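You operate a simulated robot arm through the tools that you are given. There is no shell and no other tool. Be economical: measure what you need, move in short steps, check, and stop when the job is done.

You run a simulated robot arm. Do the job below in one go: nothing can be reset, and whatever is moved stays where it is left.

## Task
Put the blue thread cone on the table two. Then put the gloves box with the latest date from the white table on the yellow block there. Then take the blue pad on the white table and put it away on the planning desk. Then put the green stack on the white table away on the top of the mix table. Then take the blue brush on the white table and put it away on the packs table. Then take the purple thread cone and leave it on the table two. Keep to this order. Set down upright: blue thread cone, gloves box, purple thread cone.

Only the result counts: the job must be done as asked and must still hold three seconds after the hand-in. Knocking over, shifting, dropping, spilling or breaking anything else fails it.

## Robot
A 7-joint arm with a two-finger gripper on a trunk, on a base that drives. Base frame: it is fixed to the floor where the robot stands at the start and does not move with it; the origin is under the middle of the robot, x ahead of it, y to its left, z up; the surface under the hand at the start is at about z = 0.8. Readings come in m, rad, newtons and seconds.
With the tool pointing down near the work surface it reaches from about 0.32 to 0.8 m from the robot's upright axis, wherever it stands. Its first joint turns from -2.897 to 2.897 rad. Places, roughly: blue brush (13x5x5 cm) [0.9, -1.7, 0.8]; blue pad (6x9x4 cm) [0.4, -1, 0.8]; blue thread cone (6x6x11 cm) [0.5, -0.1, 0.8]; gloves box [0.5, -0.75, 0.75]; green stack (13x6x4 cm) [0.4, -1.2, 0.8]; packs table (62x25 cm) [-2.66, 4.96, 0.84]; planning desk [-6, -0.9, 0.9]; purple thread cone (6x6x11 cm) [1.4, -1.4, 0.8]; table two [4.4, 1.1, 0.8]; top of the mix table [-4.3, -2.8, 0.8]; yellow block (12x12x2 cm) [0.5, -0.3, 0.8]. Payload 2.45 kg.
The TCP is the grasp point between the finger pads, 0.027 m short of the fingertips. In the tool frame z runs along the fingers and y along their closing line. Largest opening 0.08 m; the body of the gripper starts 0.054 m behind the TCP.
Orientation is that of the tool frame in the base frame, as a unit quaternion [w, x, y, z]. With the fingers straight down and closing along the base's y, the tool's x points along the base's -x, its y along +y and its z along -z.

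## Interface
- The arm moves only by the tool jog_arm. Its argument "commands" is a list of rows, each an object (a shift or turn left out is 0, a gripper value left out holds the last) with "gripper": the finger opening in cm, from 0 to 8; "delta_pos": the shift along the tool's x, y, z in units of 150 mm (1.0 is 150 mm), a list of three; "dr": the turn, a rotation vector about the tool's x, y, z in units of 60 degrees (1.0 is 60 degrees), a list of three. In form: [{"gripper": gripper, "delta_pos": [tx, ty, tz], "dr": [rx, ry, rz]}, ...]. A call has 1 to 20 rows; each row is the pose to reach, as a shift and turn from the pose commanded when the call began, along the tool's axes at that moment. A call with a number of a shift or a turn outside -1 to 1 is refused whole. Each row takes 0.2 s and may step no farther than 0.05 m and 0.15 rad from the row before; otherwise, or with a gripper value out of range, the whole call is refused. Where a pose cannot be reached the arm comes as near as it can. A force on the tool above 40 N (or 10 N above the force at the start of the call, whichever is more), or a blocked arm, ends the call early, and 0.2 s more pass. The fingers move at their own pace (about 0.153 m/s each) and stop on an object; they squeeze with about 41 N. The grip force told is the motor's: it shows also when the fingers shut on nothing. Time passes only in rows, and 0.2 s behind the last, so rows that repeat a pose let the fingers close. The reply holds the time, the measured pose of the TCP, the force on the tool along the base axes, the opening and the grip force, in the units named above and with some noise, with the torque about the TCP (base axes, N m) and any sound that the robot's microphone picked up.
- Cameras (640 x 400 px; columns grow to the right, rows downward): "scene" is now at [0.0199, 0.0723, 1.5438]; the picture's right is [-0.87, -0.50, -0.00], its down [-0.39, 0.67, -0.64] and it looks along [0.32, -0.55, -0.77] (base axes); focal length 282 px, centre (320, 200). "wrist" rides on the gripper at [0.063, 0.012, -0.079] in the tool frame; the picture's right is [-0.19, 0.98, 0.00], its down [-0.72, -0.14, -0.68] and it looks along [-0.67, -0.13, 0.73] (tool axes); focal length 226 px, centre (320, 200). There is no depth. A picture from a camera that has moved, and an enlarged one, comes with that camera's place and axes in the base frame and with its lens.
- capture(camera): a new picture of that camera. It takes no simulated time.
- slide_trunk(by): slides the trunk up (or, below 0, down) by that many m; the arm and the scene camera ride with it, the base frame stays. It gives what a move gives, with no picture.
- base_move(legs): drives the robot by 1 to 6 legs, each [ahead, turn to the left] in m and rad, along the robot's own axes; the way and the turn of a leg run together, so that a leg with both is an arc; at most 1.5 m and 3.142 rad a leg. The arm and the cameras ride along, it lands a little off, and it stops where it bumps. It gives what a move gives.
- turn_head(pan, tilt): turns the head with the scene camera to pan (to the left, within 2.094 rad either way) and tilt (down, from -0.506 to 1.204), counted from straight ahead of the robot. It gives what a move gives.
- inspect(camera, box): a new picture of the part [left, top, right, bottom] of that camera's present view, enlarged. It takes no simulated time.
- finish_job(): hands the job in; it is judged then, once.

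Work in short steps. Places have to be worked out from the pictures, the camera data and where the tool is seen: move nearer, look again, correct. Check each grasp and each placing, and mend what went wrong. You have 186 turns and 144 pictures in all, those below and enlarged ones among them. Open the gripper and draw the arm clear of the work before you hand the job in, unless the task says otherwise; then end with one line.

The tools are called as a command line: name --argument value ..., lists and objects as JSON in quotes. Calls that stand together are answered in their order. jog_arm: Moves the arm, as the interface text tells. Its arguments: {"type":"object","properties":{"commands":{"type":"array","items":{"type":"object","properties":{"gripper":{"type":"number"},"delta_pos":{"type":"array","items":{"type":"number"}},"dr":{"type":"array","items":{"type":"number"}}}}}},"required":["commands"]} The other tools are called the same way: slide_trunk (by) slides the trunk up or down; base_move (legs) drives the base; turn_head (pan, tilt) turns the head that bears the scene camera; capture (camera) takes a picture; inspect (camera, box) takes an enlarged picture of a part of a camera's view; finish_job () hands the job in.

At the start:

```text
clock: 0.0
tcp_pos: [0.4114, -0.3011, 1.1085]
ee_rot: [0.0, -0.002, 1.0, 0.0]
contact_force: [0.0, 0.1, -0.3]
torque: [0.0, 0.01, 0.0]
width: 0.08
finger_force: 0.1
trunk travel left (down, up): [-0.175, 0.365]
robot x, y, heading: [-0.0045, 0.0004, -0.004]
head pan, tilt: [-1.042, 0.88]
```

scene: 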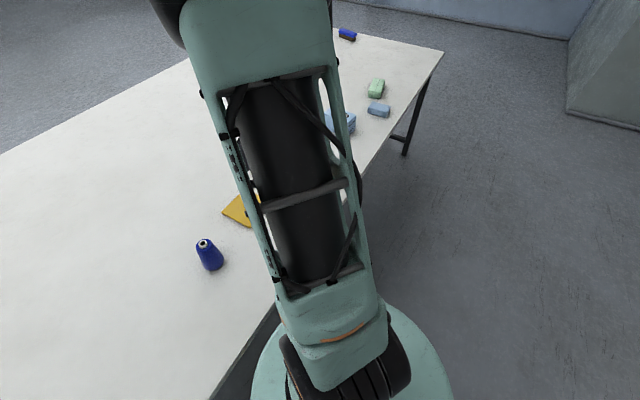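
wrist: 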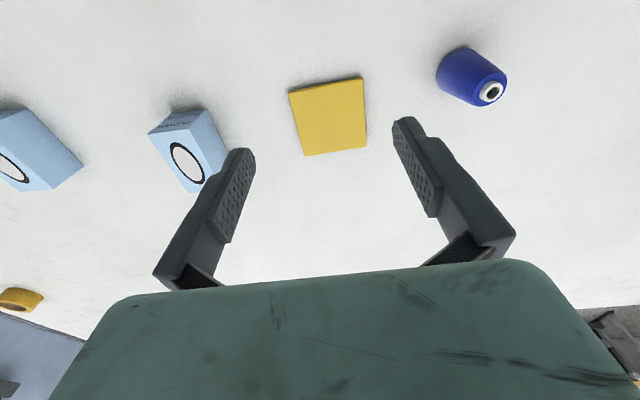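

I'll first look around: the blue cone appears at about (0.49,-0.08). I turn the head towards table two for an overview.

turn_head --pan 0.3 --tilt 0.35

capture --camera "scene"

turn_head --pan -0.8 --tilt 0.5

capture --camera "scene"

inspect --camera "wrist" --box '[0, 80, 240, 230]'

```text
clock: 1.5
tcp_pos: [0.4107, -0.3028, 1.1097]
ee_rot: [0.001, -0.002, 1.0, -0.001]
contact_force: [-0.5, 0.2, 0.3]
torque: [0.01, -0.04, -0.01]
width: 0.08
finger_force: 0.1
trunk travel left (down, up): [-0.175, 0.365]
robot x, y, heading: [-0.0009, 0.0011, -0.006]
head pan, tilt: [0.3, 0.351]
```

```text
141 pictures are left
camera scene: at [0.0714, 0.1659, 1.5897], right [0.29, -0.96, 0.0], down [-0.33, -0.1, -0.94], along [0.9, 0.27, -0.34], focal length 282 px, centre (320, 200)
```

scene: 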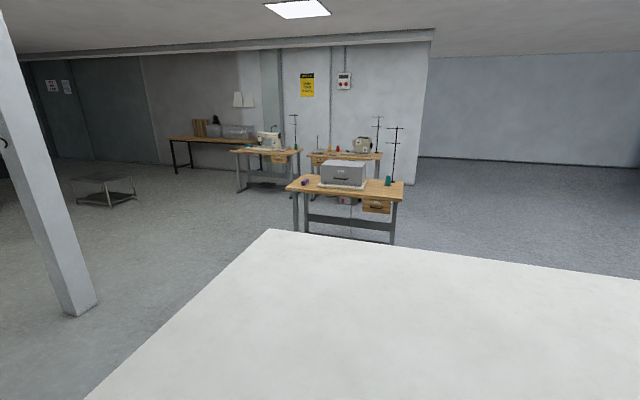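

```text
clock: 2.8
tcp_pos: [0.4113, -0.3008, 1.1095]
ee_rot: [0.0, -0.002, 1.0, 0.0]
contact_force: [-0.1, -0.6, -0.3]
torque: [-0.02, 0.01, -0.01]
width: 0.08
finger_force: 0.0
trunk travel left (down, up): [-0.175, 0.365]
robot x, y, heading: [0.0072, -0.0007, -0.006]
head pan, tilt: [-0.799, 0.499]
```

```text
140 pictures are left
camera scene: at [0.0456, 0.0733, 1.576], right [-0.72, -0.7, 0.0], down [-0.33, 0.34, -0.88], along [0.61, -0.63, -0.48], focal length 282 px, centre (320, 200)
```

scene: 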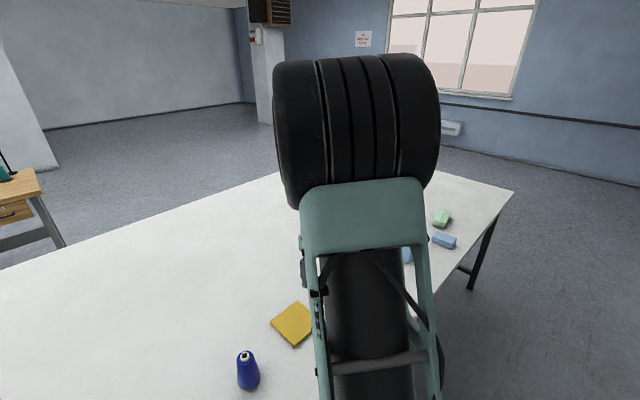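

```text
2.67 times, centred on (120, 155) of wrist
camera zoom: at [0.3479, -0.291, 1.1875], right [0.19, 0.98, 0.0], down [0.72, -0.14, 0.68], along [0.67, -0.13, -0.73], focal length 603 px, centre (853, 320)
```

zoom: 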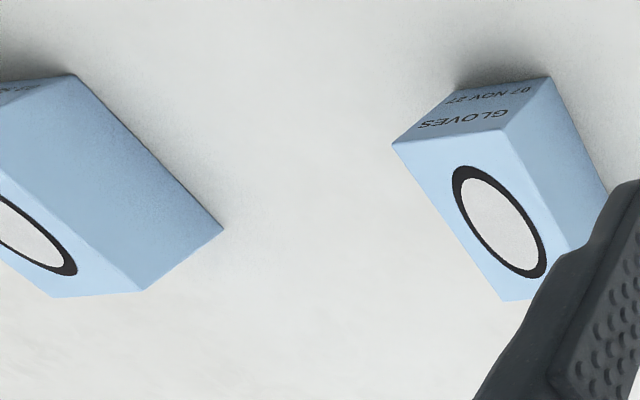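

The blue cone is at about (0.472,-0.105) from both cameras. I move the hand over it and look again with the wrist camera.

jog_arm --commands '[{"delta_pos": [-0.1, 0.25, 0]}, {"delta_pos": [-0.2, 0.5, 0]}, {"delta_pos": [-0.3, 0.75, 0]}, {"delta_pos": [-0.4, 1.0, 0]}]'

jog_arm --commands '[{"delta_pos": [0, 0.31, 0.0]}, {"delta_pos": [0, 0.31, 0.3]}, {"delta_pos": [0, 0.31, 0.3]}]'

capture --camera "wrist"

```text
clock: 3.8
tcp_pos: [0.4703, -0.152, 1.1102]
ee_rot: [0.0, -0.001, 1.0, -0.001]
contact_force: [-0.4, 0.6, 0.0]
torque: [0.0, 0.01, 0.02]
width: 0.0801
finger_force: 0.0
trunk travel left (down, up): [-0.175, 0.365]
robot x, y, heading: [0.0028, -0.0026, -0.006]
head pan, tilt: [-0.799, 0.499]
```

```text
clock: 4.6
tcp_pos: [0.4687, -0.1064, 1.0639]
ee_rot: [0.0, -0.002, 1.0, 0.001]
contact_force: [0.2, 0.4, -0.1]
torque: [0.03, 0.02, -0.01]
width: 0.0799
finger_force: 0.0
trunk travel left (down, up): [-0.175, 0.365]
robot x, y, heading: [-0.0001, -0.003, -0.006]
head pan, tilt: [-0.799, 0.499]
```

```text
138 pictures are left
camera wrist: at [0.4062, -0.0958, 1.1418], right [0.19, 0.98, 0.0], down [0.72, -0.14, 0.68], along [0.67, -0.13, -0.73], focal length 226 px, centre (320, 200)
```

wrist: 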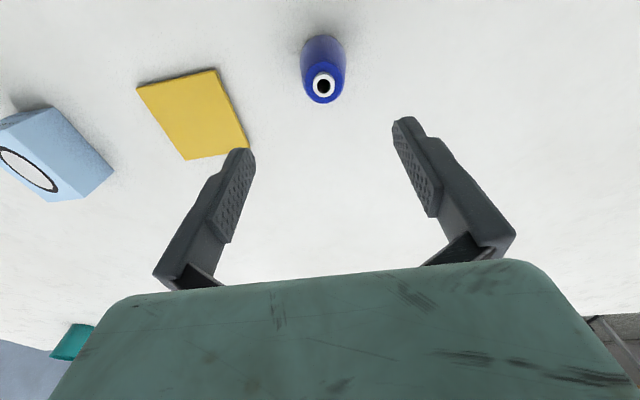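

The cone is centred at about (0.473,-0.106), matching the TCP. I descend with open fingers to z≈0.865 and close.

jog_arm --commands '[{"delta_pos": [-0.02, 0, 0.3]}, {"delta_pos": [-0.02, 0, 0.6]}, {"delta_pos": [-0.02, 0, 0.9]}]'

jog_arm --commands '[{"delta_pos": [0, 0, 0.2]}, {"delta_pos": [0, 0, 0.42]}, {"delta_pos": [0, 0, 0.42], "gripper": 0}, {"delta_pos": [0, 0, 0.42], "gripper": 0}, {"delta_pos": [0, 0, 0.42], "gripper": 0}]'

capture --camera "wrist"

```text
clock: 5.4
tcp_pos: [0.4725, -0.1055, 0.929]
ee_rot: [0.0, -0.002, 1.0, 0.0]
contact_force: [-0.2, -0.2, -0.3]
torque: [0.03, -0.02, 0.01]
width: 0.0798
finger_force: 0.0
trunk travel left (down, up): [-0.175, 0.365]
robot x, y, heading: [-0.0004, -0.0046, -0.003]
head pan, tilt: [-0.799, 0.499]
```

```text
clock: 6.6
tcp_pos: [0.4732, -0.1057, 0.8665]
ee_rot: [-0.001, -0.001, 1.0, 0.0]
contact_force: [0.7, -0.2, -0.1]
torque: [0.01, 0.03, 0.0]
width: 0.0529
finger_force: 40.8
trunk travel left (down, up): [-0.175, 0.365]
robot x, y, heading: [0.0012, -0.004, -0.002]
head pan, tilt: [-0.799, 0.499]
```

```text
137 pictures are left
camera wrist: at [0.4092, -0.0952, 0.9446], right [0.19, 0.98, 0.0], down [0.72, -0.14, 0.68], along [0.67, -0.13, -0.73], focal length 226 px, centre (320, 200)
```

wrist: 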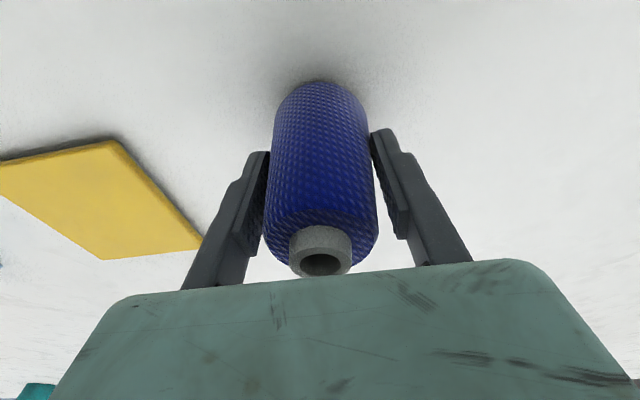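

The cone is gripped (5.3 cm). I lift it and retract slightly, then drive left around the white table (left edge y≈0.95, pillar near (1.25,2.5)).

jog_arm --commands '[{"delta_pos": [0, 0, -0.3]}, {"delta_pos": [0, 0, -0.6]}, {"delta_pos": [0.1, 0, -0.9]}, {"delta_pos": [0.3, 0, -1.0]}, {"delta_pos": [0.5, 0.2, -1.0]}, {"delta_pos": [0.5, 0.5, -1.0]}]'

turn_head --pan 0 --tilt 0.5

base_move --legs '[[0, 1.571], [1.4, 0], [0.2, 0], [0, -1.55]]'

capture --camera "scene"

```text
clock: 8.0
tcp_pos: [0.3983, -0.0316, 1.0165]
ee_rot: [-0.001, -0.002, 1.0, -0.001]
contact_force: [0.4, 0.0, -2.0]
torque: [-0.01, -0.03, 0.02]
width: 0.0531
finger_force: 40.9
trunk travel left (down, up): [-0.175, 0.365]
robot x, y, heading: [-0.002, 0.0003, -0.003]
head pan, tilt: [-0.799, 0.499]
```

```text
clock: 9.2
tcp_pos: [0.3986, -0.0323, 1.0173]
ee_rot: [0.0, -0.001, 1.0, 0.001]
contact_force: [0.0, -0.7, -2.4]
torque: [0.0, 0.0, 0.0]
width: 0.0529
finger_force: 41.4
trunk travel left (down, up): [-0.175, 0.365]
robot x, y, heading: [0.0022, -0.0029, -0.004]
head pan, tilt: [0.0, 0.499]
```

```text
clock: 25.1
tcp_pos: [0.4038, 1.5788, 1.0174]
ee_rot: [0.0, -0.015, 1.0, 0.0]
contact_force: [-0.3, -0.4, -1.2]
torque: [-0.01, 0.01, 0.0]
width: 0.0524
finger_force: 41.1
trunk travel left (down, up): [-0.175, 0.365]
robot x, y, heading: [0.0048, 1.5978, 0.021]
head pan, tilt: [0.0, 0.499]
```

```text
136 pictures are left
camera scene: at [0.0742, 1.7396, 1.576], right [0.02, -1.0, 0.0], down [-0.48, -0.01, -0.88], along [0.88, 0.02, -0.48], focal length 282 px, centre (320, 200)
```

scene: 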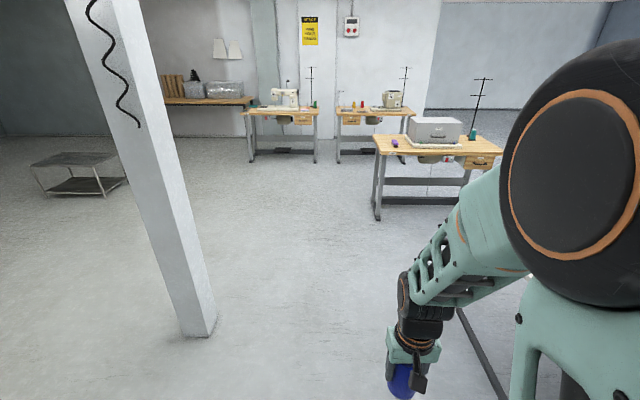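

The pillar is at (1.23,2.5) and the near table's left edge is at y≈1.3, so I drive along y≈1.85 to x≈2.9 and look.

base_move --legs '[[0, 0.155], [1.42, 0], [0, -0.176], [1.5, 0]]'

capture --camera "scene"

```text
clock: 40.6
tcp_pos: [3.3049, 1.8332, 1.0164]
ee_rot: [0.0, -0.004, 1.0, -0.001]
contact_force: [0.0, -0.2, -2.0]
torque: [0.02, 0.0, -0.01]
width: 0.0521
finger_force: 40.9
trunk travel left (down, up): [-0.175, 0.365]
robot x, y, heading: [2.9034, 1.8635, 0.002]
head pan, tilt: [0.0, 0.499]
```

```text
135 pictures are left
camera scene: at [2.9773, 2.0021, 1.576], right [0.0, -1.0, 0.0], down [-0.48, 0.0, -0.88], along [0.88, 0.0, -0.48], focal length 282 px, centre (320, 200)
```

scene: 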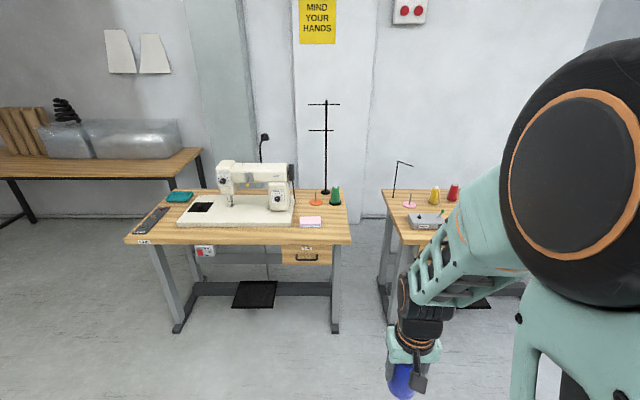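

Table two at (4.4,1.1) should be the right-hand table, currently half hidden by the arm. I pan right to see it and its label.

turn_head --pan -0.6 --tilt 0.5

inspect --camera "scene" --box '[0, 80, 320, 280]'

```text
clock: 41.6
tcp_pos: [3.3035, 1.8336, 1.017]
ee_rot: [0.0, -0.004, 1.0, -0.001]
contact_force: [-0.1, -0.2, -1.8]
torque: [0.02, -0.01, 0.03]
width: 0.0524
finger_force: 41.4
trunk travel left (down, up): [-0.175, 0.365]
robot x, y, heading: [2.9022, 1.863, 0.002]
head pan, tilt: [-0.6, 0.499]
```

```text
2.00 times, centred on (160, 180) of scene
camera zoom: at [2.9614, 1.9507, 1.576], right [-0.56, -0.83, 0.0], down [-0.4, 0.27, -0.88], along [0.73, -0.49, -0.48], focal length 564 px, centre (640, 240)
```

zoom: 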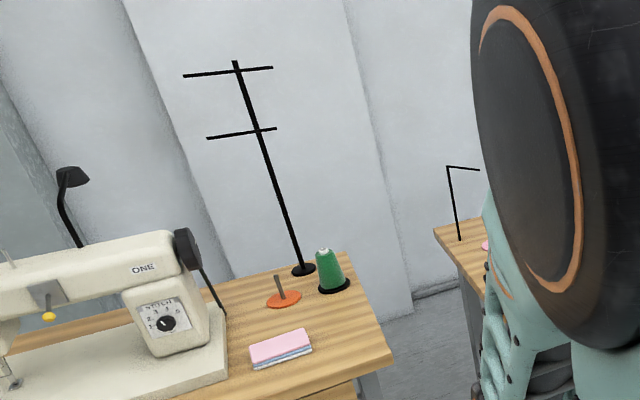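

The left table holds machine "ONE", so the right one is table two. I drive into the aisle in front of it.

base_move --legs '[[0.62, 0], [0, -1.571], [0.6, 0], [0, 1.571]]'

turn_head --pan 0 --tilt 0.75

capture --camera "scene"

capture --camera "wrist"

```text
clock: 56.0
tcp_pos: [3.9215, 1.2357, 1.0171]
ee_rot: [0.0, -0.004, 1.0, 0.0]
contact_force: [0.4, 0.9, -1.9]
torque: [0.03, 0.03, -0.01]
width: 0.0521
finger_force: 41.2
trunk travel left (down, up): [-0.175, 0.365]
robot x, y, heading: [3.524, 1.2668, 0.001]
head pan, tilt: [-0.6, 0.499]
```

```text
clock: 57.0
tcp_pos: [3.9237, 1.2358, 1.016]
ee_rot: [0.0, -0.004, 1.0, 0.0]
contact_force: [0.5, 0.3, -1.2]
torque: [0.0, -0.07, 0.01]
width: 0.052
finger_force: 41.2
trunk travel left (down, up): [-0.175, 0.365]
robot x, y, heading: [3.5236, 1.2653, -0.002]
head pan, tilt: [0.0, 0.75]
```

```text
133 pictures are left
camera scene: at [3.5881, 1.4051, 1.5541], right [0.0, -1.0, 0.0], down [-0.68, 0.0, -0.73], along [0.73, 0.0, -0.68], focal length 282 px, centre (320, 200)
```

scene: 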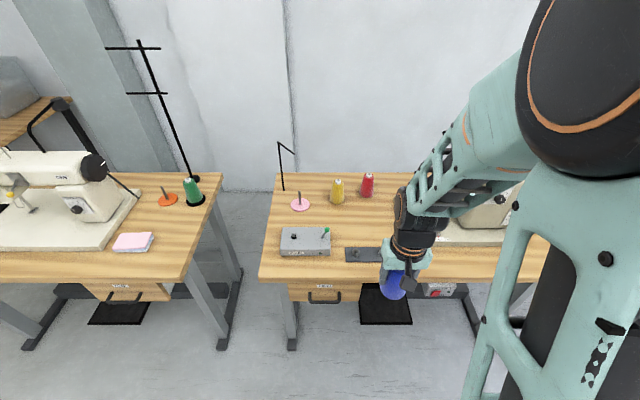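

```text
132 pictures are left
camera wrist: at [3.8589, 1.2468, 1.0946], right [0.19, 0.98, 0.0], down [0.72, -0.14, 0.68], along [0.67, -0.13, -0.73], focal length 226 px, centre (320, 200)
```

wrist: 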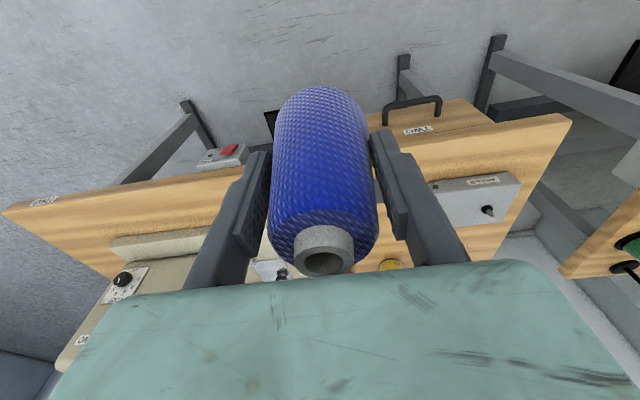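

Machine label reads TWO. The free spot at about (4.25,1.28) lies between the grey box, the yellow/red cones and the black plate. I move the cone over it at carrying height.

jog_arm --commands '[{"delta_pos": [-0.25, 0, 0]}, {"delta_pos": [-0.5, 0.05, 0]}, {"delta_pos": [-0.75, 0.1, 0]}, {"delta_pos": [-1.0, 0.15, 0]}]'

jog_arm --commands '[{"delta_pos": [-0.25, 0, 0]}, {"delta_pos": [-0.5, 0.05, 0]}, {"delta_pos": [-0.75, 0.1, 0]}, {"delta_pos": [-1.0, 0.15, 0]}, {"delta_pos": [-1.0, 0.15, 0]}]'

capture --camera "scene"

capture --camera "wrist"

```text
clock: 58.0
tcp_pos: [4.0721, 1.2604, 1.0149]
ee_rot: [0.0, -0.004, 1.0, 0.0]
contact_force: [0.3, 0.2, -1.5]
torque: [0.01, 0.0, 0.02]
width: 0.052
finger_force: 41.1
trunk travel left (down, up): [-0.175, 0.365]
robot x, y, heading: [3.5246, 1.2652, 0.0]
head pan, tilt: [0.0, 0.75]
```

```text
clock: 59.2
tcp_pos: [4.2224, 1.2841, 1.0159]
ee_rot: [-0.001, -0.004, 1.0, 0.0]
contact_force: [0.3, 0.0, -1.7]
torque: [0.0, 0.02, 0.02]
width: 0.0518
finger_force: 41.1
trunk travel left (down, up): [-0.175, 0.365]
robot x, y, heading: [3.5274, 1.2646, 0.001]
head pan, tilt: [0.0, 0.75]
```

```text
131 pictures are left
camera scene: at [3.5886, 1.4053, 1.554], right [0.0, -1.0, 0.0], down [-0.68, 0.0, -0.73], along [0.73, 0.0, -0.68], focal length 282 px, centre (320, 200)
```

scene: 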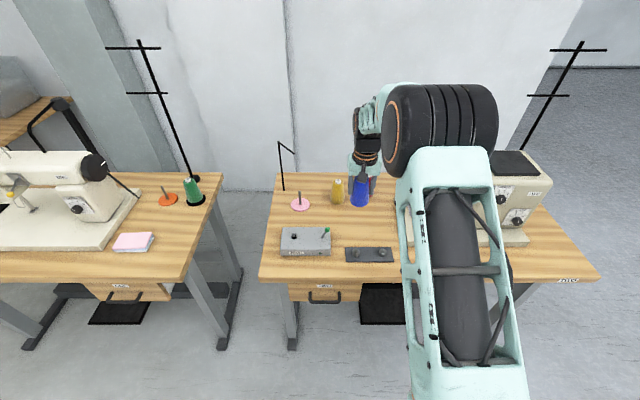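

```text
130 pictures are left
camera wrist: at [4.1589, 1.2948, 1.0941], right [0.19, 0.98, 0.0], down [0.72, -0.14, 0.68], along [0.67, -0.13, -0.73], focal length 226 px, centre (320, 200)
```

wrist: 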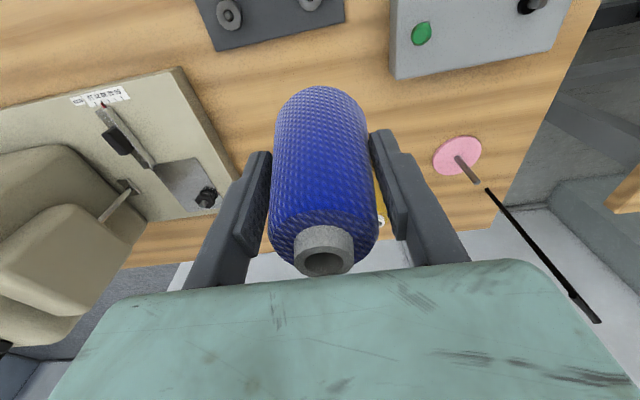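

Machine bed edge is at y≈1.125 and the box's right edge at ≈1.355. I go to (4.26,1.285) and lower towards the surface, the last bit slowly.

jog_arm --commands '[{"delta_pos": [-0.25, 0, 0]}, {"delta_pos": [-0.25, 0, 0.3]}, {"delta_pos": [-0.25, 0, 0.6]}, {"delta_pos": [-0.25, 0, 0.9]}, {"delta_pos": [-0.25, 0, 0.9]}]'

jog_arm --commands '[{"delta_pos": [0, 0, 0.03]}, {"delta_pos": [0, 0, 0.06]}, {"delta_pos": [0, 0, 0.08]}, {"delta_pos": [0, 0, 0.1]}, {"delta_pos": [0, 0, 0.12]}]'

```text
clock: 60.4
tcp_pos: [4.2597, 1.2841, 0.8807]
ee_rot: [0.0, -0.004, 1.0, -0.001]
contact_force: [0.3, 1.2, -2.6]
torque: [-0.02, 0.05, 0.01]
width: 0.0521
finger_force: 40.6
trunk travel left (down, up): [-0.175, 0.365]
robot x, y, heading: [3.5245, 1.2651, 0.002]
head pan, tilt: [0.0, 0.75]
```

```text
clock: 61.6
tcp_pos: [4.2593, 1.2837, 0.8627]
ee_rot: [0.0, -0.004, 1.0, 0.0]
contact_force: [0.0, -0.1, -1.4]
torque: [-0.02, 0.0, 0.01]
width: 0.0521
finger_force: 41.6
trunk travel left (down, up): [-0.175, 0.365]
robot x, y, heading: [3.5239, 1.2647, -0.002]
head pan, tilt: [0.0, 0.75]
```

No contact yet; I keep lowering in millimetre steps.

jog_arm --commands '[{"delta_pos": [0, 0, 0.02]}, {"delta_pos": [0, 0, 0.04]}, {"delta_pos": [0, 0, 0.06]}, {"delta_pos": [0, 0, 0.08]}, {"delta_pos": [0, 0, 0.1]}, {"delta_pos": [0, 0, 0.12]}, {"delta_pos": [0, 0, 0.14]}]'

capture --camera "wrist"

```text
clock: 63.2
tcp_pos: [4.2598, 1.2839, 0.8425]
ee_rot: [0.0, -0.003, 1.0, 0.0]
contact_force: [0.1, 0.5, -2.2]
torque: [0.01, 0.01, 0.03]
width: 0.0521
finger_force: 41.2
trunk travel left (down, up): [-0.175, 0.365]
robot x, y, heading: [3.5223, 1.2672, 0.001]
head pan, tilt: [0.0, 0.75]
```

```text
129 pictures are left
camera wrist: at [4.1964, 1.2941, 0.9201], right [0.19, 0.98, 0.0], down [0.72, -0.14, 0.68], along [0.67, -0.13, -0.73], focal length 226 px, centre (320, 200)
```

wrist: 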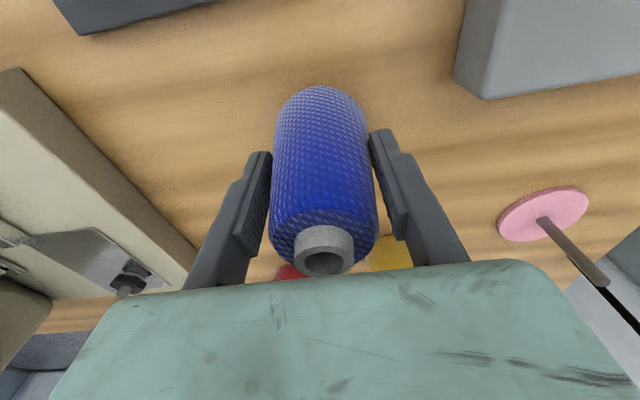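

Still no contact, so the table top is somewhat lower than assumed; clearances around look fine. I continue down.

jog_arm --commands '[{"delta_pos": [0, 0, 0.02]}, {"delta_pos": [0, 0, 0.04]}, {"delta_pos": [0, 0, 0.06]}, {"delta_pos": [0, 0, 0.08]}, {"delta_pos": [0, 0, 0.1]}, {"delta_pos": [0, 0, 0.12]}, {"delta_pos": [0, 0, 0.14]}, {"delta_pos": [0, 0, 0.16]}, {"delta_pos": [0, 0, 0.18]}, {"delta_pos": [0, 0, 0.2]}]'

capture --camera "wrist"

```text
clock: 64.9
tcp_pos: [4.263, 1.2843, 0.8274]
ee_rot: [0.004, -0.004, 1.0, 0.0]
contact_force: [-1.2, -0.6, 13.7]
torque: [0.25, 0.29, 0.04]
width: 0.0517
finger_force: 40.7
trunk travel left (down, up): [-0.175, 0.365]
robot x, y, heading: [3.5223, 1.2662, 0.004]
head pan, tilt: [0.0, 0.75]
stopped in row 8: the force on the tool passed its limit at 43 N (the readings are from after the stop); the commanded pose is now the measured one
```

```text
128 pictures are left
camera wrist: at [4.1976, 1.2942, 0.9053], right [0.19, 0.98, 0.0], down [0.71, -0.14, 0.69], along [0.68, -0.13, -0.73], focal length 226 px, centre (320, 200)
```

wrist: 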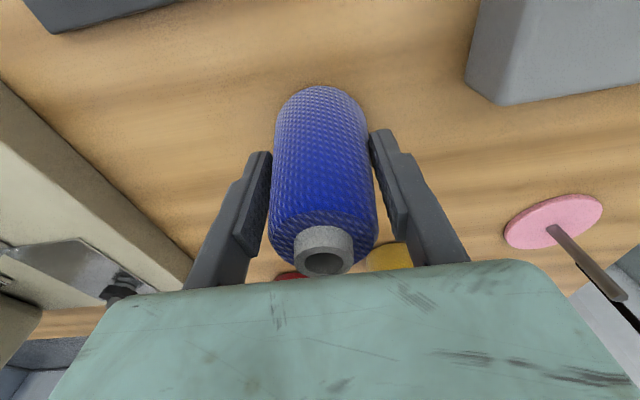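

Contact at z≈0.8275: the cone stands on the table. I release and rise straight up.

jog_arm --commands '[{"delta_pos": [0, 0, -0.01], "gripper": 7.5}, {"delta_pos": [0, 0, -0.01]}, {"delta_pos": [0, 0, -0.2]}, {"delta_pos": [0, 0, -0.5]}, {"delta_pos": [0, 0, -0.8]}, {"delta_pos": [0, 0, -1.0]}]'

jog_arm --commands '[{"delta_pos": [0.3, 0, -0.1]}, {"delta_pos": [0.6, 0, -0.2]}, {"delta_pos": [0.9, 0, -0.3]}]'

capture --camera "wrist"

capture --camera "scene"

```text
clock: 66.3
tcp_pos: [4.2614, 1.283, 0.9751]
ee_rot: [0.002, -0.004, 1.0, 0.0]
contact_force: [-0.4, -0.2, -0.8]
torque: [-0.01, -0.04, 0.0]
width: 0.075
finger_force: 0.0
trunk travel left (down, up): [-0.175, 0.365]
robot x, y, heading: [3.5219, 1.2675, -0.004]
head pan, tilt: [0.0, 0.75]
```

```text
clock: 67.1
tcp_pos: [4.1259, 1.2832, 1.0198]
ee_rot: [0.003, -0.004, 1.0, 0.0]
contact_force: [0.7, 0.2, 0.9]
torque: [0.0, 0.04, -0.01]
width: 0.075
finger_force: 0.0
trunk travel left (down, up): [-0.175, 0.365]
robot x, y, heading: [3.5215, 1.2599, -0.001]
head pan, tilt: [0.0, 0.75]
```

```text
127 pictures are left
camera wrist: at [4.0609, 1.2938, 1.0979], right [0.19, 0.98, 0.0], down [0.72, -0.14, 0.69], along [0.67, -0.13, -0.73], focal length 226 px, centre (320, 200)
```

wrist: 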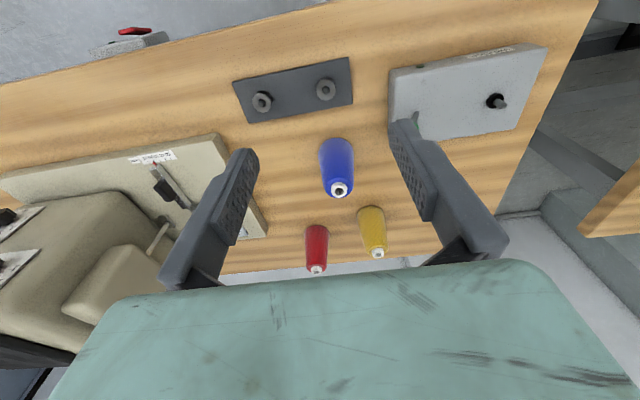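

```text
126 pictures are left
camera scene: at [3.5879, 1.4052, 1.5541], right [0.0, -1.0, 0.0], down [-0.68, 0.0, -0.73], along [0.73, 0.0, -0.68], focal length 282 px, centre (320, 200)
```

scene: 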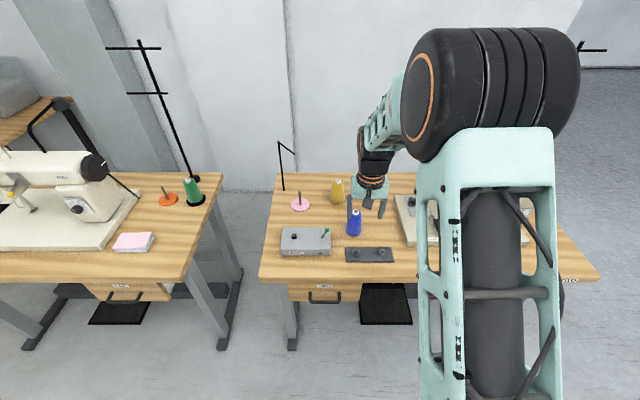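

The blue cone stands upright on table two. I tuck the arm and drive back around to the white table.

jog_arm --commands '[{"delta_pos": [0.3, 0, -0.1]}, {"delta_pos": [0.6, -0.1, -0.2]}, {"delta_pos": [0.9, -0.2, -0.3]}, {"delta_pos": [1.0, -0.3, -0.4]}]'

base_move --legs '[[0, 1.571], [0.59, 0], [0, 1.571], [1.5, 0], [1.5, 0], [0.53, 0]]'

base_move --legs '[[0, 1.571], [1.0, 0], [1.3, 0], [0, 1.571]]'

turn_head --pan -0.4 --tilt 0.9

capture --camera "scene"

capture --camera "wrist"

```text
clock: 68.1
tcp_pos: [3.9741, 1.2358, 1.0791]
ee_rot: [0.003, -0.004, 1.0, 0.0]
contact_force: [-1.1, 0.3, -0.1]
torque: [-0.02, -0.03, -0.01]
width: 0.0752
finger_force: 0.0
trunk travel left (down, up): [-0.175, 0.365]
robot x, y, heading: [3.524, 1.2645, -0.001]
head pan, tilt: [0.0, 0.75]
```

```text
clock: 96.1
tcp_pos: [-0.4843, 1.8573, 1.0774]
ee_rot: [0.0, 1.0, 0.01, -0.003]
contact_force: [0.1, 0.4, -0.1]
torque: [-0.03, -0.03, 0.0]
width: 0.075
finger_force: 0.1
trunk travel left (down, up): [-0.175, 0.365]
robot x, y, heading: [-0.0321, 1.8327, -3.127]
head pan, tilt: [0.0, 0.75]
```

```text
clock: 115.3
tcp_pos: [0.4393, -0.5016, 1.0789]
ee_rot: [0.002, -0.006, 1.0, 0.0]
contact_force: [0.5, 0.1, 1.0]
torque: [0.0, 0.01, -0.01]
width: 0.0751
finger_force: 0.3
trunk travel left (down, up): [-0.175, 0.365]
robot x, y, heading: [-0.0113, -0.4747, 0.006]
head pan, tilt: [0.0, 0.75]
```

```text
clock: 116.2
tcp_pos: [0.4374, -0.5026, 1.0785]
ee_rot: [0.003, -0.006, 1.0, 0.0]
contact_force: [0.2, -0.3, 1.2]
torque: [0.03, -0.06, 0.01]
width: 0.0751
finger_force: 0.0
trunk travel left (down, up): [-0.175, 0.365]
robot x, y, heading: [-0.0146, -0.4745, 0.002]
head pan, tilt: [-0.4, 0.901]
```

```text
125 pictures are left
camera scene: at [0.0385, -0.3644, 1.5422], right [-0.39, -0.92, 0.0], down [-0.72, 0.3, -0.62], along [0.57, -0.24, -0.78], focal length 282 px, centre (320, 200)
```

scene: 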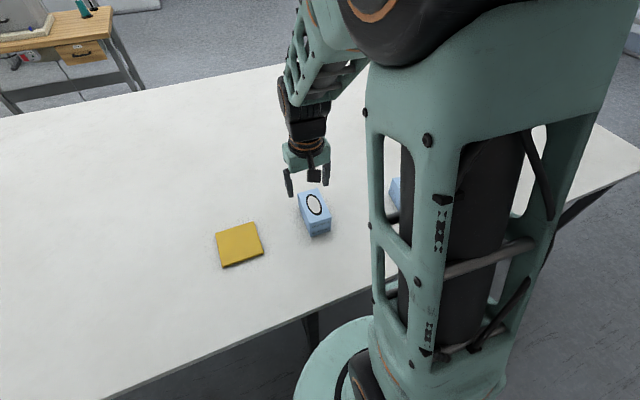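

```text
124 pictures are left
camera wrist: at [0.3751, -0.4922, 1.1566], right [0.18, 0.98, 0.0], down [0.72, -0.13, 0.68], along [0.67, -0.12, -0.73], focal length 226 px, centre (320, 200)
```

wrist: 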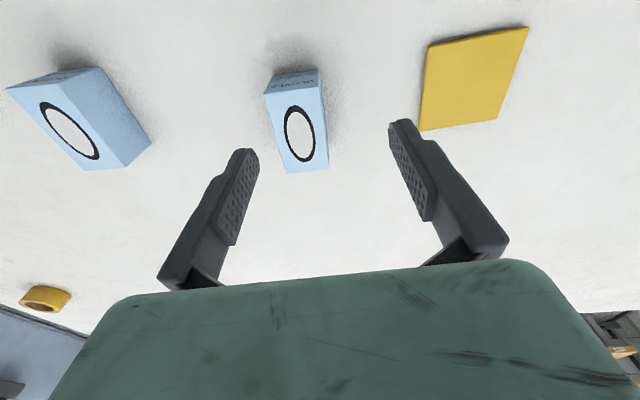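

Two glove boxes are visible; I zoom in on their printed faces.

inspect --camera "wrist" --box '[250, 50, 346, 110]'

inspect --camera "wrist" --box '[0, 50, 96, 110]'

```text
6.67 times, centred on (298, 80) of wrist
camera zoom: at [0.3751, -0.4922, 1.1566], right [0.18, 0.98, 0.0], down [0.72, -0.13, 0.68], along [0.67, -0.12, -0.73], focal length 1507 px, centre (467, 1000)
```

zoom: 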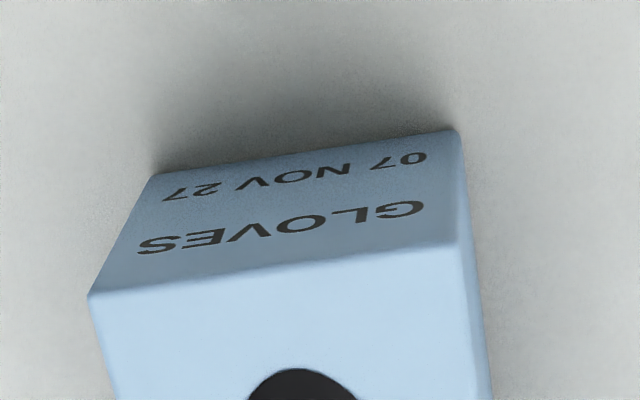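

```text
6.67 times, centred on (48, 80) of wrist
camera zoom: at [0.3751, -0.4922, 1.1566], right [0.18, 0.98, 0.0], down [0.72, -0.13, 0.68], along [0.67, -0.12, -0.73], focal length 1507 px, centre (2133, 1000)
```

zoom: 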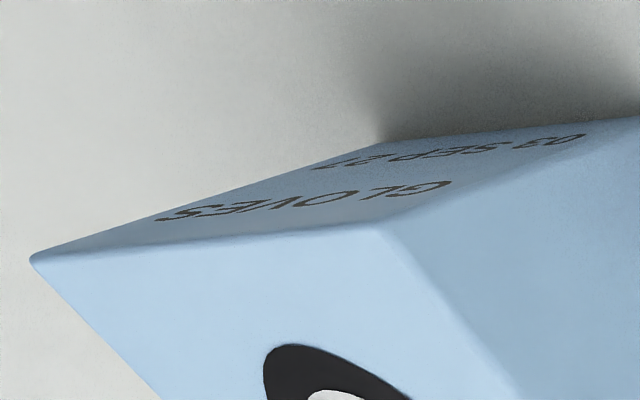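

The first reads 07 NOV 27, the second 03 SEP 2?. I move the hand right for a clear reading of the second and to check for a third box.

jog_arm --commands '[{"delta_pos": [0.1, -0.3, 0]}, {"delta_pos": [0.2, -0.6, 0]}, {"delta_pos": [0.3, -0.9, 0]}, {"delta_pos": [0.3, -1.0, 0]}]'

jog_arm --commands '[{"delta_pos": [0, -0.3, 0]}, {"delta_pos": [0, -0.6, 0]}, {"delta_pos": [0, -0.9, 0]}]'

capture --camera "wrist"

```text
clock: 117.2
tcp_pos: [0.3929, -0.6535, 1.0784]
ee_rot: [0.003, -0.005, 1.0, 0.0]
contact_force: [-0.1, -0.4, 0.3]
torque: [0.03, -0.03, -0.02]
width: 0.0749
finger_force: 0.0
trunk travel left (down, up): [-0.175, 0.365]
robot x, y, heading: [-0.0096, -0.4743, 0.006]
head pan, tilt: [-0.4, 0.901]
```

```text
clock: 118.0
tcp_pos: [0.3957, -0.7882, 1.0783]
ee_rot: [0.002, -0.005, 1.0, -0.001]
contact_force: [-0.4, -0.1, 0.0]
torque: [0.02, 0.0, -0.02]
width: 0.075
finger_force: 0.1
trunk travel left (down, up): [-0.175, 0.365]
robot x, y, heading: [-0.0128, -0.4747, 0.002]
head pan, tilt: [-0.4, 0.901]
```

```text
121 pictures are left
camera wrist: at [0.3314, -0.7777, 1.1557], right [0.18, 0.98, 0.0], down [0.72, -0.13, 0.68], along [0.67, -0.12, -0.73], focal length 226 px, centre (320, 200)
```

wrist: 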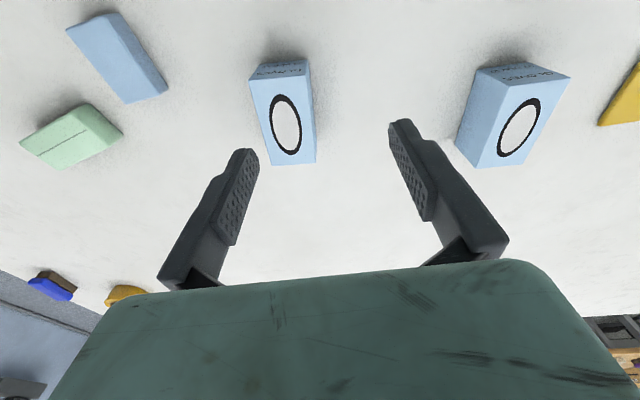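

inspect --camera "wrist" --box '[240, 50, 320, 100]'

```text
8.00 times, centred on (280, 75) of wrist
camera zoom: at [0.3314, -0.7777, 1.1557], right [0.18, 0.98, 0.0], down [0.72, -0.13, 0.68], along [0.67, -0.12, -0.73], focal length 1808 px, centre (640, 1200)
```

zoom: 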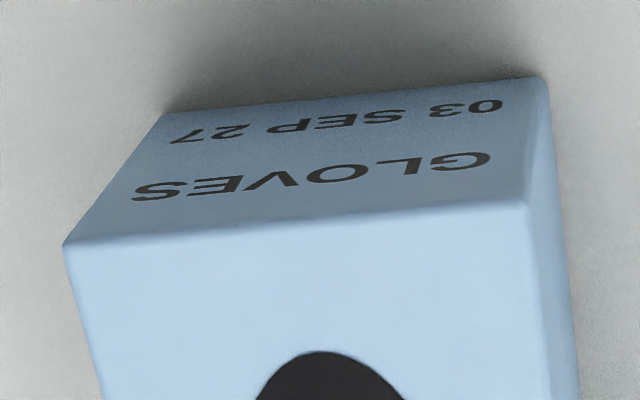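

SEP 27 is earlier, so the NOV box (centre ≈(0.51,-0.542), ~11.5×6×7.7 cm, axis-aligned) is the one. The yellow block's centre is ≈(0.507,-0.31). I move above the box.

jog_arm --commands '[{"delta_pos": [-0.15, 0.3, 0], "gripper": 8}, {"delta_pos": [-0.35, 0.55, 0]}, {"delta_pos": [-0.55, 0.8, 0]}, {"delta_pos": [-0.76, 1.0, 0]}]'

jog_arm --commands '[{"delta_pos": [0, 0.3, 0]}, {"delta_pos": [0, 0.64, 0]}, {"delta_pos": [0, 0.64, 0.2]}, {"delta_pos": [0, 0.64, 0.5]}, {"delta_pos": [0, 0.64, 0.5]}]'

capture --camera "wrist"

```text
refused: row 1 steps farther than a row can; nothing moved
```

```text
refused: row 2 steps farther than a row can; nothing moved
```

```text
119 pictures are left
camera wrist: at [0.3314, -0.7777, 1.1557], right [0.18, 0.98, 0.0], down [0.72, -0.13, 0.68], along [0.67, -0.12, -0.73], focal length 226 px, centre (320, 200)
```

wrist: 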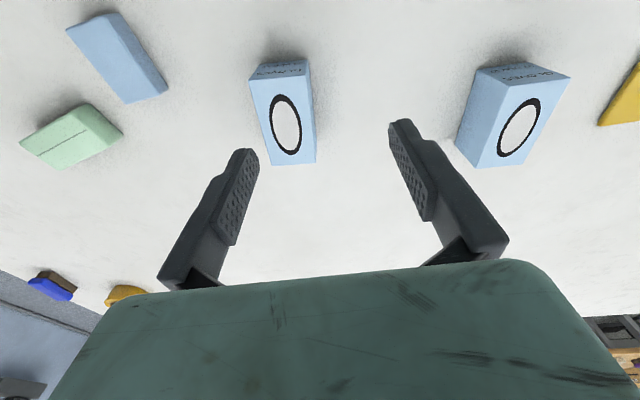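

Steps were too long; I redo it with smaller rows (nothing moved).

jog_arm --commands '[{"delta_pos": [-0.15, 0.2, 0], "gripper": 8}, {"delta_pos": [-0.3, 0.4, 0]}, {"delta_pos": [-0.45, 0.6, 0]}, {"delta_pos": [-0.6, 0.8, 0]}, {"delta_pos": [-0.76, 1.0, 0]}]'

jog_arm --commands '[{"delta_pos": [0, 0.3, 0]}, {"delta_pos": [0, 0.6, 0]}, {"delta_pos": [0, 0.64, 0.2]}, {"delta_pos": [0, 0.64, 0.5]}, {"delta_pos": [0, 0.64, 0.5]}]'

capture --camera "wrist"

```text
clock: 119.2
tcp_pos: [0.5102, -0.6366, 1.0778]
ee_rot: [0.001, -0.005, 1.0, 0.0]
contact_force: [0.4, 0.0, 0.2]
torque: [-0.01, 0.01, 0.01]
width: 0.0798
finger_force: 0.1
trunk travel left (down, up): [-0.175, 0.365]
robot x, y, heading: [-0.0109, -0.473, 0.005]
head pan, tilt: [-0.4, 0.901]
```

```text
clock: 120.4
tcp_pos: [0.5103, -0.5414, 1.002]
ee_rot: [0.002, -0.005, 1.0, 0.001]
contact_force: [0.9, 0.3, 0.1]
torque: [0.01, 0.03, -0.02]
width: 0.0799
finger_force: 0.0
trunk travel left (down, up): [-0.175, 0.365]
robot x, y, heading: [-0.0129, -0.4702, 0.005]
head pan, tilt: [-0.4, 0.901]
```

```text
118 pictures are left
camera wrist: at [0.4469, -0.5311, 1.0811], right [0.18, 0.98, 0.0], down [0.72, -0.13, 0.69], along [0.67, -0.12, -0.73], focal length 226 px, centre (320, 200)
```

wrist: 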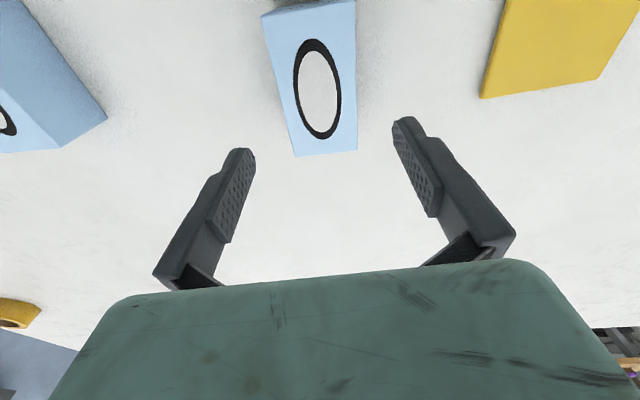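

Refined box centre (0.512,-0.543), TCP nearly there. I descend straddling the box and close.

jog_arm --commands '[{"delta_pos": [0, -0.012, 0.25]}, {"delta_pos": [0, -0.012, 0.5]}, {"delta_pos": [0, -0.012, 0.75]}, {"delta_pos": [0, -0.012, 1.0]}, {"delta_pos": [0, -0.012, 1.0], "gripper": 0}, {"delta_pos": [0, -0.012, 1.0], "gripper": 0}, {"delta_pos": [0, -0.012, 1.0], "gripper": 0}]'

jog_arm --commands '[{"delta_pos": [0, 0, -0.2]}, {"delta_pos": [0, 0, -0.4]}, {"delta_pos": [0, 0, -0.4]}]'

capture --camera "wrist"

```text
clock: 122.0
tcp_pos: [0.5111, -0.543, 0.8563]
ee_rot: [0.002, -0.006, 1.0, 0.0]
contact_force: [-0.4, -0.3, 0.2]
torque: [0.0, -0.02, -0.01]
width: 0.068
finger_force: 41.0
trunk travel left (down, up): [-0.175, 0.365]
robot x, y, heading: [-0.0131, -0.4768, 0.002]
head pan, tilt: [-0.4, 0.901]
```

```text
clock: 122.8
tcp_pos: [0.5098, -0.5424, 0.9141]
ee_rot: [0.002, -0.005, 1.0, 0.0]
contact_force: [-0.6, 0.7, -1.1]
torque: [-0.03, 0.0, 0.01]
width: 0.0677
finger_force: 40.9
trunk travel left (down, up): [-0.175, 0.365]
robot x, y, heading: [-0.0115, -0.4734, 0.004]
head pan, tilt: [-0.4, 0.901]
```

```text
117 pictures are left
camera wrist: at [0.4461, -0.5327, 0.9928], right [0.18, 0.98, 0.0], down [0.72, -0.13, 0.68], along [0.67, -0.12, -0.73], focal length 226 px, centre (320, 200)
```

wrist: 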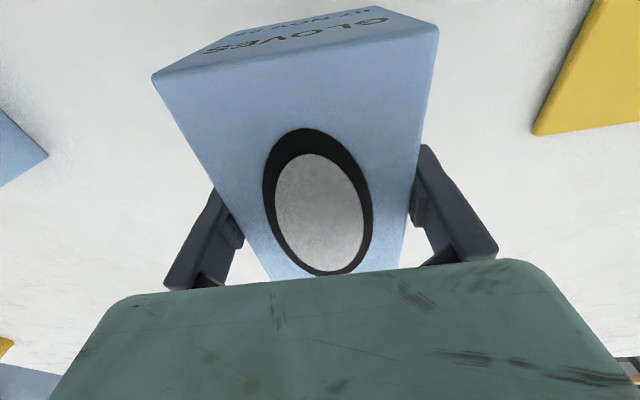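

Box held level. I shift it +0.233 m in y over the yellow block.

jog_arm --commands '[{"delta_pos": [0, 0.25, -0.1]}, {"delta_pos": [0, 0.5, -0.1]}, {"delta_pos": [0, 0.75, -0.1]}, {"delta_pos": [0, 1.0, -0.1]}]'

jog_arm --commands '[{"delta_pos": [0, 0.25, 0]}, {"delta_pos": [0.01, 0.545, 0]}, {"delta_pos": [0.01, 0.545, 0]}]'

capture --camera "wrist"

capture --camera "scene"

```text
clock: 123.8
tcp_pos: [0.507, -0.3931, 0.9282]
ee_rot: [0.002, -0.005, 1.0, -0.001]
contact_force: [-1.2, 1.1, -0.7]
torque: [0.02, 0.0, 0.04]
width: 0.0676
finger_force: 41.1
trunk travel left (down, up): [-0.175, 0.365]
robot x, y, heading: [-0.0152, -0.4751, 0.006]
head pan, tilt: [-0.4, 0.901]
```

```text
clock: 124.6
tcp_pos: [0.505, -0.3121, 0.9264]
ee_rot: [0.002, -0.006, 1.0, 0.0]
contact_force: [0.7, -0.6, -1.1]
torque: [0.0, 0.02, 0.01]
width: 0.0678
finger_force: 40.7
trunk travel left (down, up): [-0.175, 0.365]
robot x, y, heading: [-0.0158, -0.4778, 0.006]
head pan, tilt: [-0.4, 0.901]
```

```text
116 pictures are left
camera wrist: at [0.4418, -0.3008, 1.0056], right [0.18, 0.98, 0.0], down [0.72, -0.13, 0.68], along [0.67, -0.13, -0.73], focal length 226 px, centre (320, 200)
```

wrist: 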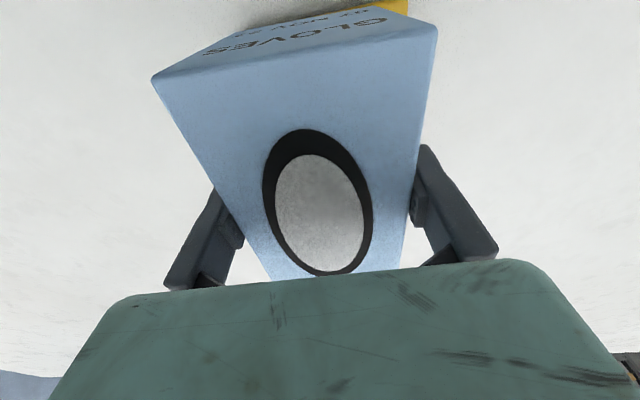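

```text
115 pictures are left
camera scene: at [0.0386, -0.364, 1.5421], right [-0.39, -0.92, 0.0], down [-0.72, 0.3, -0.62], along [0.57, -0.24, -0.78], focal length 282 px, centre (320, 200)
```

scene: 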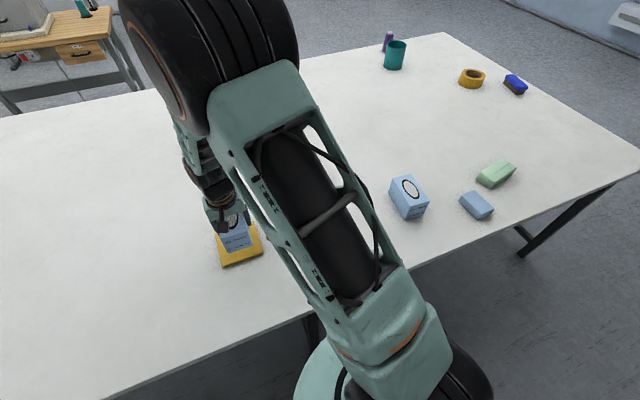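

Alignment agrees with both cameras (block centre ≈(0.508,-0.309)). I lower slowly until contact.

jog_arm --commands '[{"delta_pos": [-0.02, 0.015, 0.1]}, {"delta_pos": [-0.02, 0.015, 0.2]}, {"delta_pos": [-0.02, 0.015, 0.25]}, {"delta_pos": [-0.02, 0.015, 0.28]}, {"delta_pos": [-0.02, 0.015, 0.3]}, {"delta_pos": [-0.02, 0.015, 0.32]}, {"delta_pos": [-0.02, 0.015, 0.34]}, {"delta_pos": [-0.02, 0.015, 0.355]}]'

```text
clock: 126.4
tcp_pos: [0.5079, -0.3095, 0.8738]
ee_rot: [0.003, -0.005, 1.0, -0.001]
contact_force: [-0.1, -0.6, -1.8]
torque: [0.03, 0.01, 0.02]
width: 0.0676
finger_force: 41.0
trunk travel left (down, up): [-0.175, 0.365]
robot x, y, heading: [-0.0117, -0.4742, 0.003]
head pan, tilt: [-0.4, 0.901]
```

No contact yet; I go on in 1–2 mm steps.

jog_arm --commands '[{"delta_pos": [0, 0, 0.01]}, {"delta_pos": [0, 0, 0.02]}, {"delta_pos": [0, 0, 0.03]}, {"delta_pos": [0, 0, 0.04]}, {"delta_pos": [0, 0, 0.05]}, {"delta_pos": [0, 0, 0.06]}, {"delta_pos": [0, 0, 0.07]}, {"delta_pos": [0, 0, 0.08]}]'

capture --camera "wrist"

```text
clock: 128.2
tcp_pos: [0.5085, -0.3084, 0.8676]
ee_rot: [0.006, -0.004, 1.0, 0.0]
contact_force: [-6.0, -1.8, 20.7]
torque: [-0.32, 0.77, -0.09]
width: 0.067
finger_force: 41.0
trunk travel left (down, up): [-0.175, 0.365]
robot x, y, heading: [-0.0124, -0.4759, 0.002]
head pan, tilt: [-0.4, 0.901]
stopped in row 8: the force on the tool passed its limit at 42 N (the readings are from after the stop); the commanded pose is now the measured one
```

```text
114 pictures are left
camera wrist: at [0.4449, -0.2976, 0.9453], right [0.18, 0.98, 0.0], down [0.71, -0.14, 0.69], along [0.68, -0.12, -0.72], focal length 226 px, centre (320, 200)
```

wrist: 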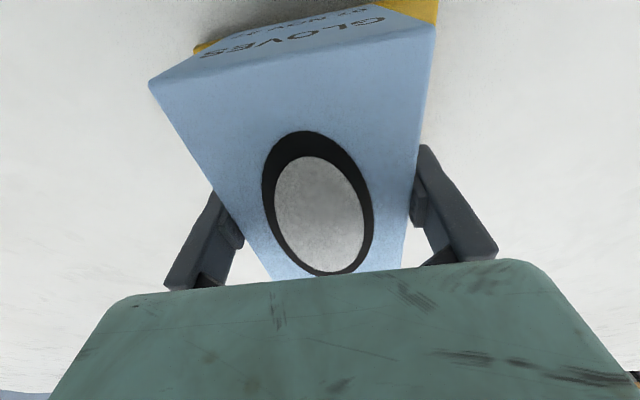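

Contact with the block. I ease off, release and rise.

jog_arm --commands '[{"delta_pos": [0, 0, -0.01], "gripper": 8}, {"delta_pos": [0, 0, -0.01]}, {"delta_pos": [0, 0, -0.1]}, {"delta_pos": [0, 0, -0.4]}, {"delta_pos": [0, 0, -0.7]}, {"delta_pos": [0, 0, -1.0]}]'

jog_arm --commands '[{"delta_pos": [0.25, -0.1, -0.1]}, {"delta_pos": [0.5, -0.2, -0.2]}, {"delta_pos": [0.5, -0.2, -0.2]}]'

capture --camera "wrist"

```text
clock: 129.6
tcp_pos: [0.5079, -0.308, 1.0152]
ee_rot: [0.004, -0.006, 1.0, 0.0]
contact_force: [0.5, 0.0, -0.2]
torque: [-0.01, 0.03, -0.02]
width: 0.0802
finger_force: 0.1
trunk travel left (down, up): [-0.175, 0.365]
robot x, y, heading: [-0.0138, -0.4768, 0.003]
head pan, tilt: [-0.4, 0.901]
```

```text
clock: 130.4
tcp_pos: [0.4348, -0.3394, 1.0438]
ee_rot: [0.004, -0.005, 1.0, 0.002]
contact_force: [-0.6, 0.9, 0.1]
torque: [-0.01, 0.01, 0.03]
width: 0.08
finger_force: 0.1
trunk travel left (down, up): [-0.175, 0.365]
robot x, y, heading: [-0.0124, -0.4755, 0.0]
head pan, tilt: [-0.4, 0.901]
```

```text
113 pictures are left
camera wrist: at [0.3696, -0.3289, 1.122], right [0.18, 0.98, 0.0], down [0.71, -0.14, 0.69], along [0.68, -0.12, -0.73], focal length 226 px, centre (320, 200)
```

wrist: 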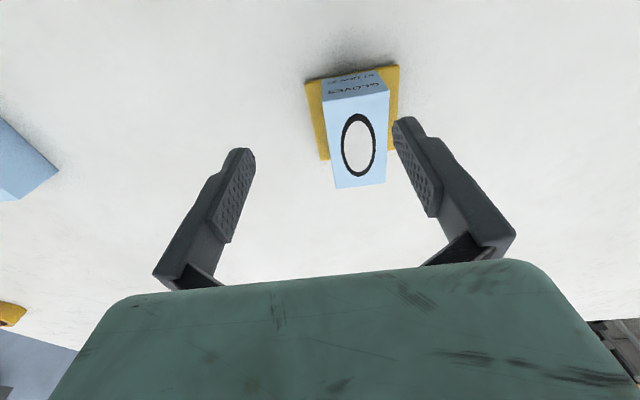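

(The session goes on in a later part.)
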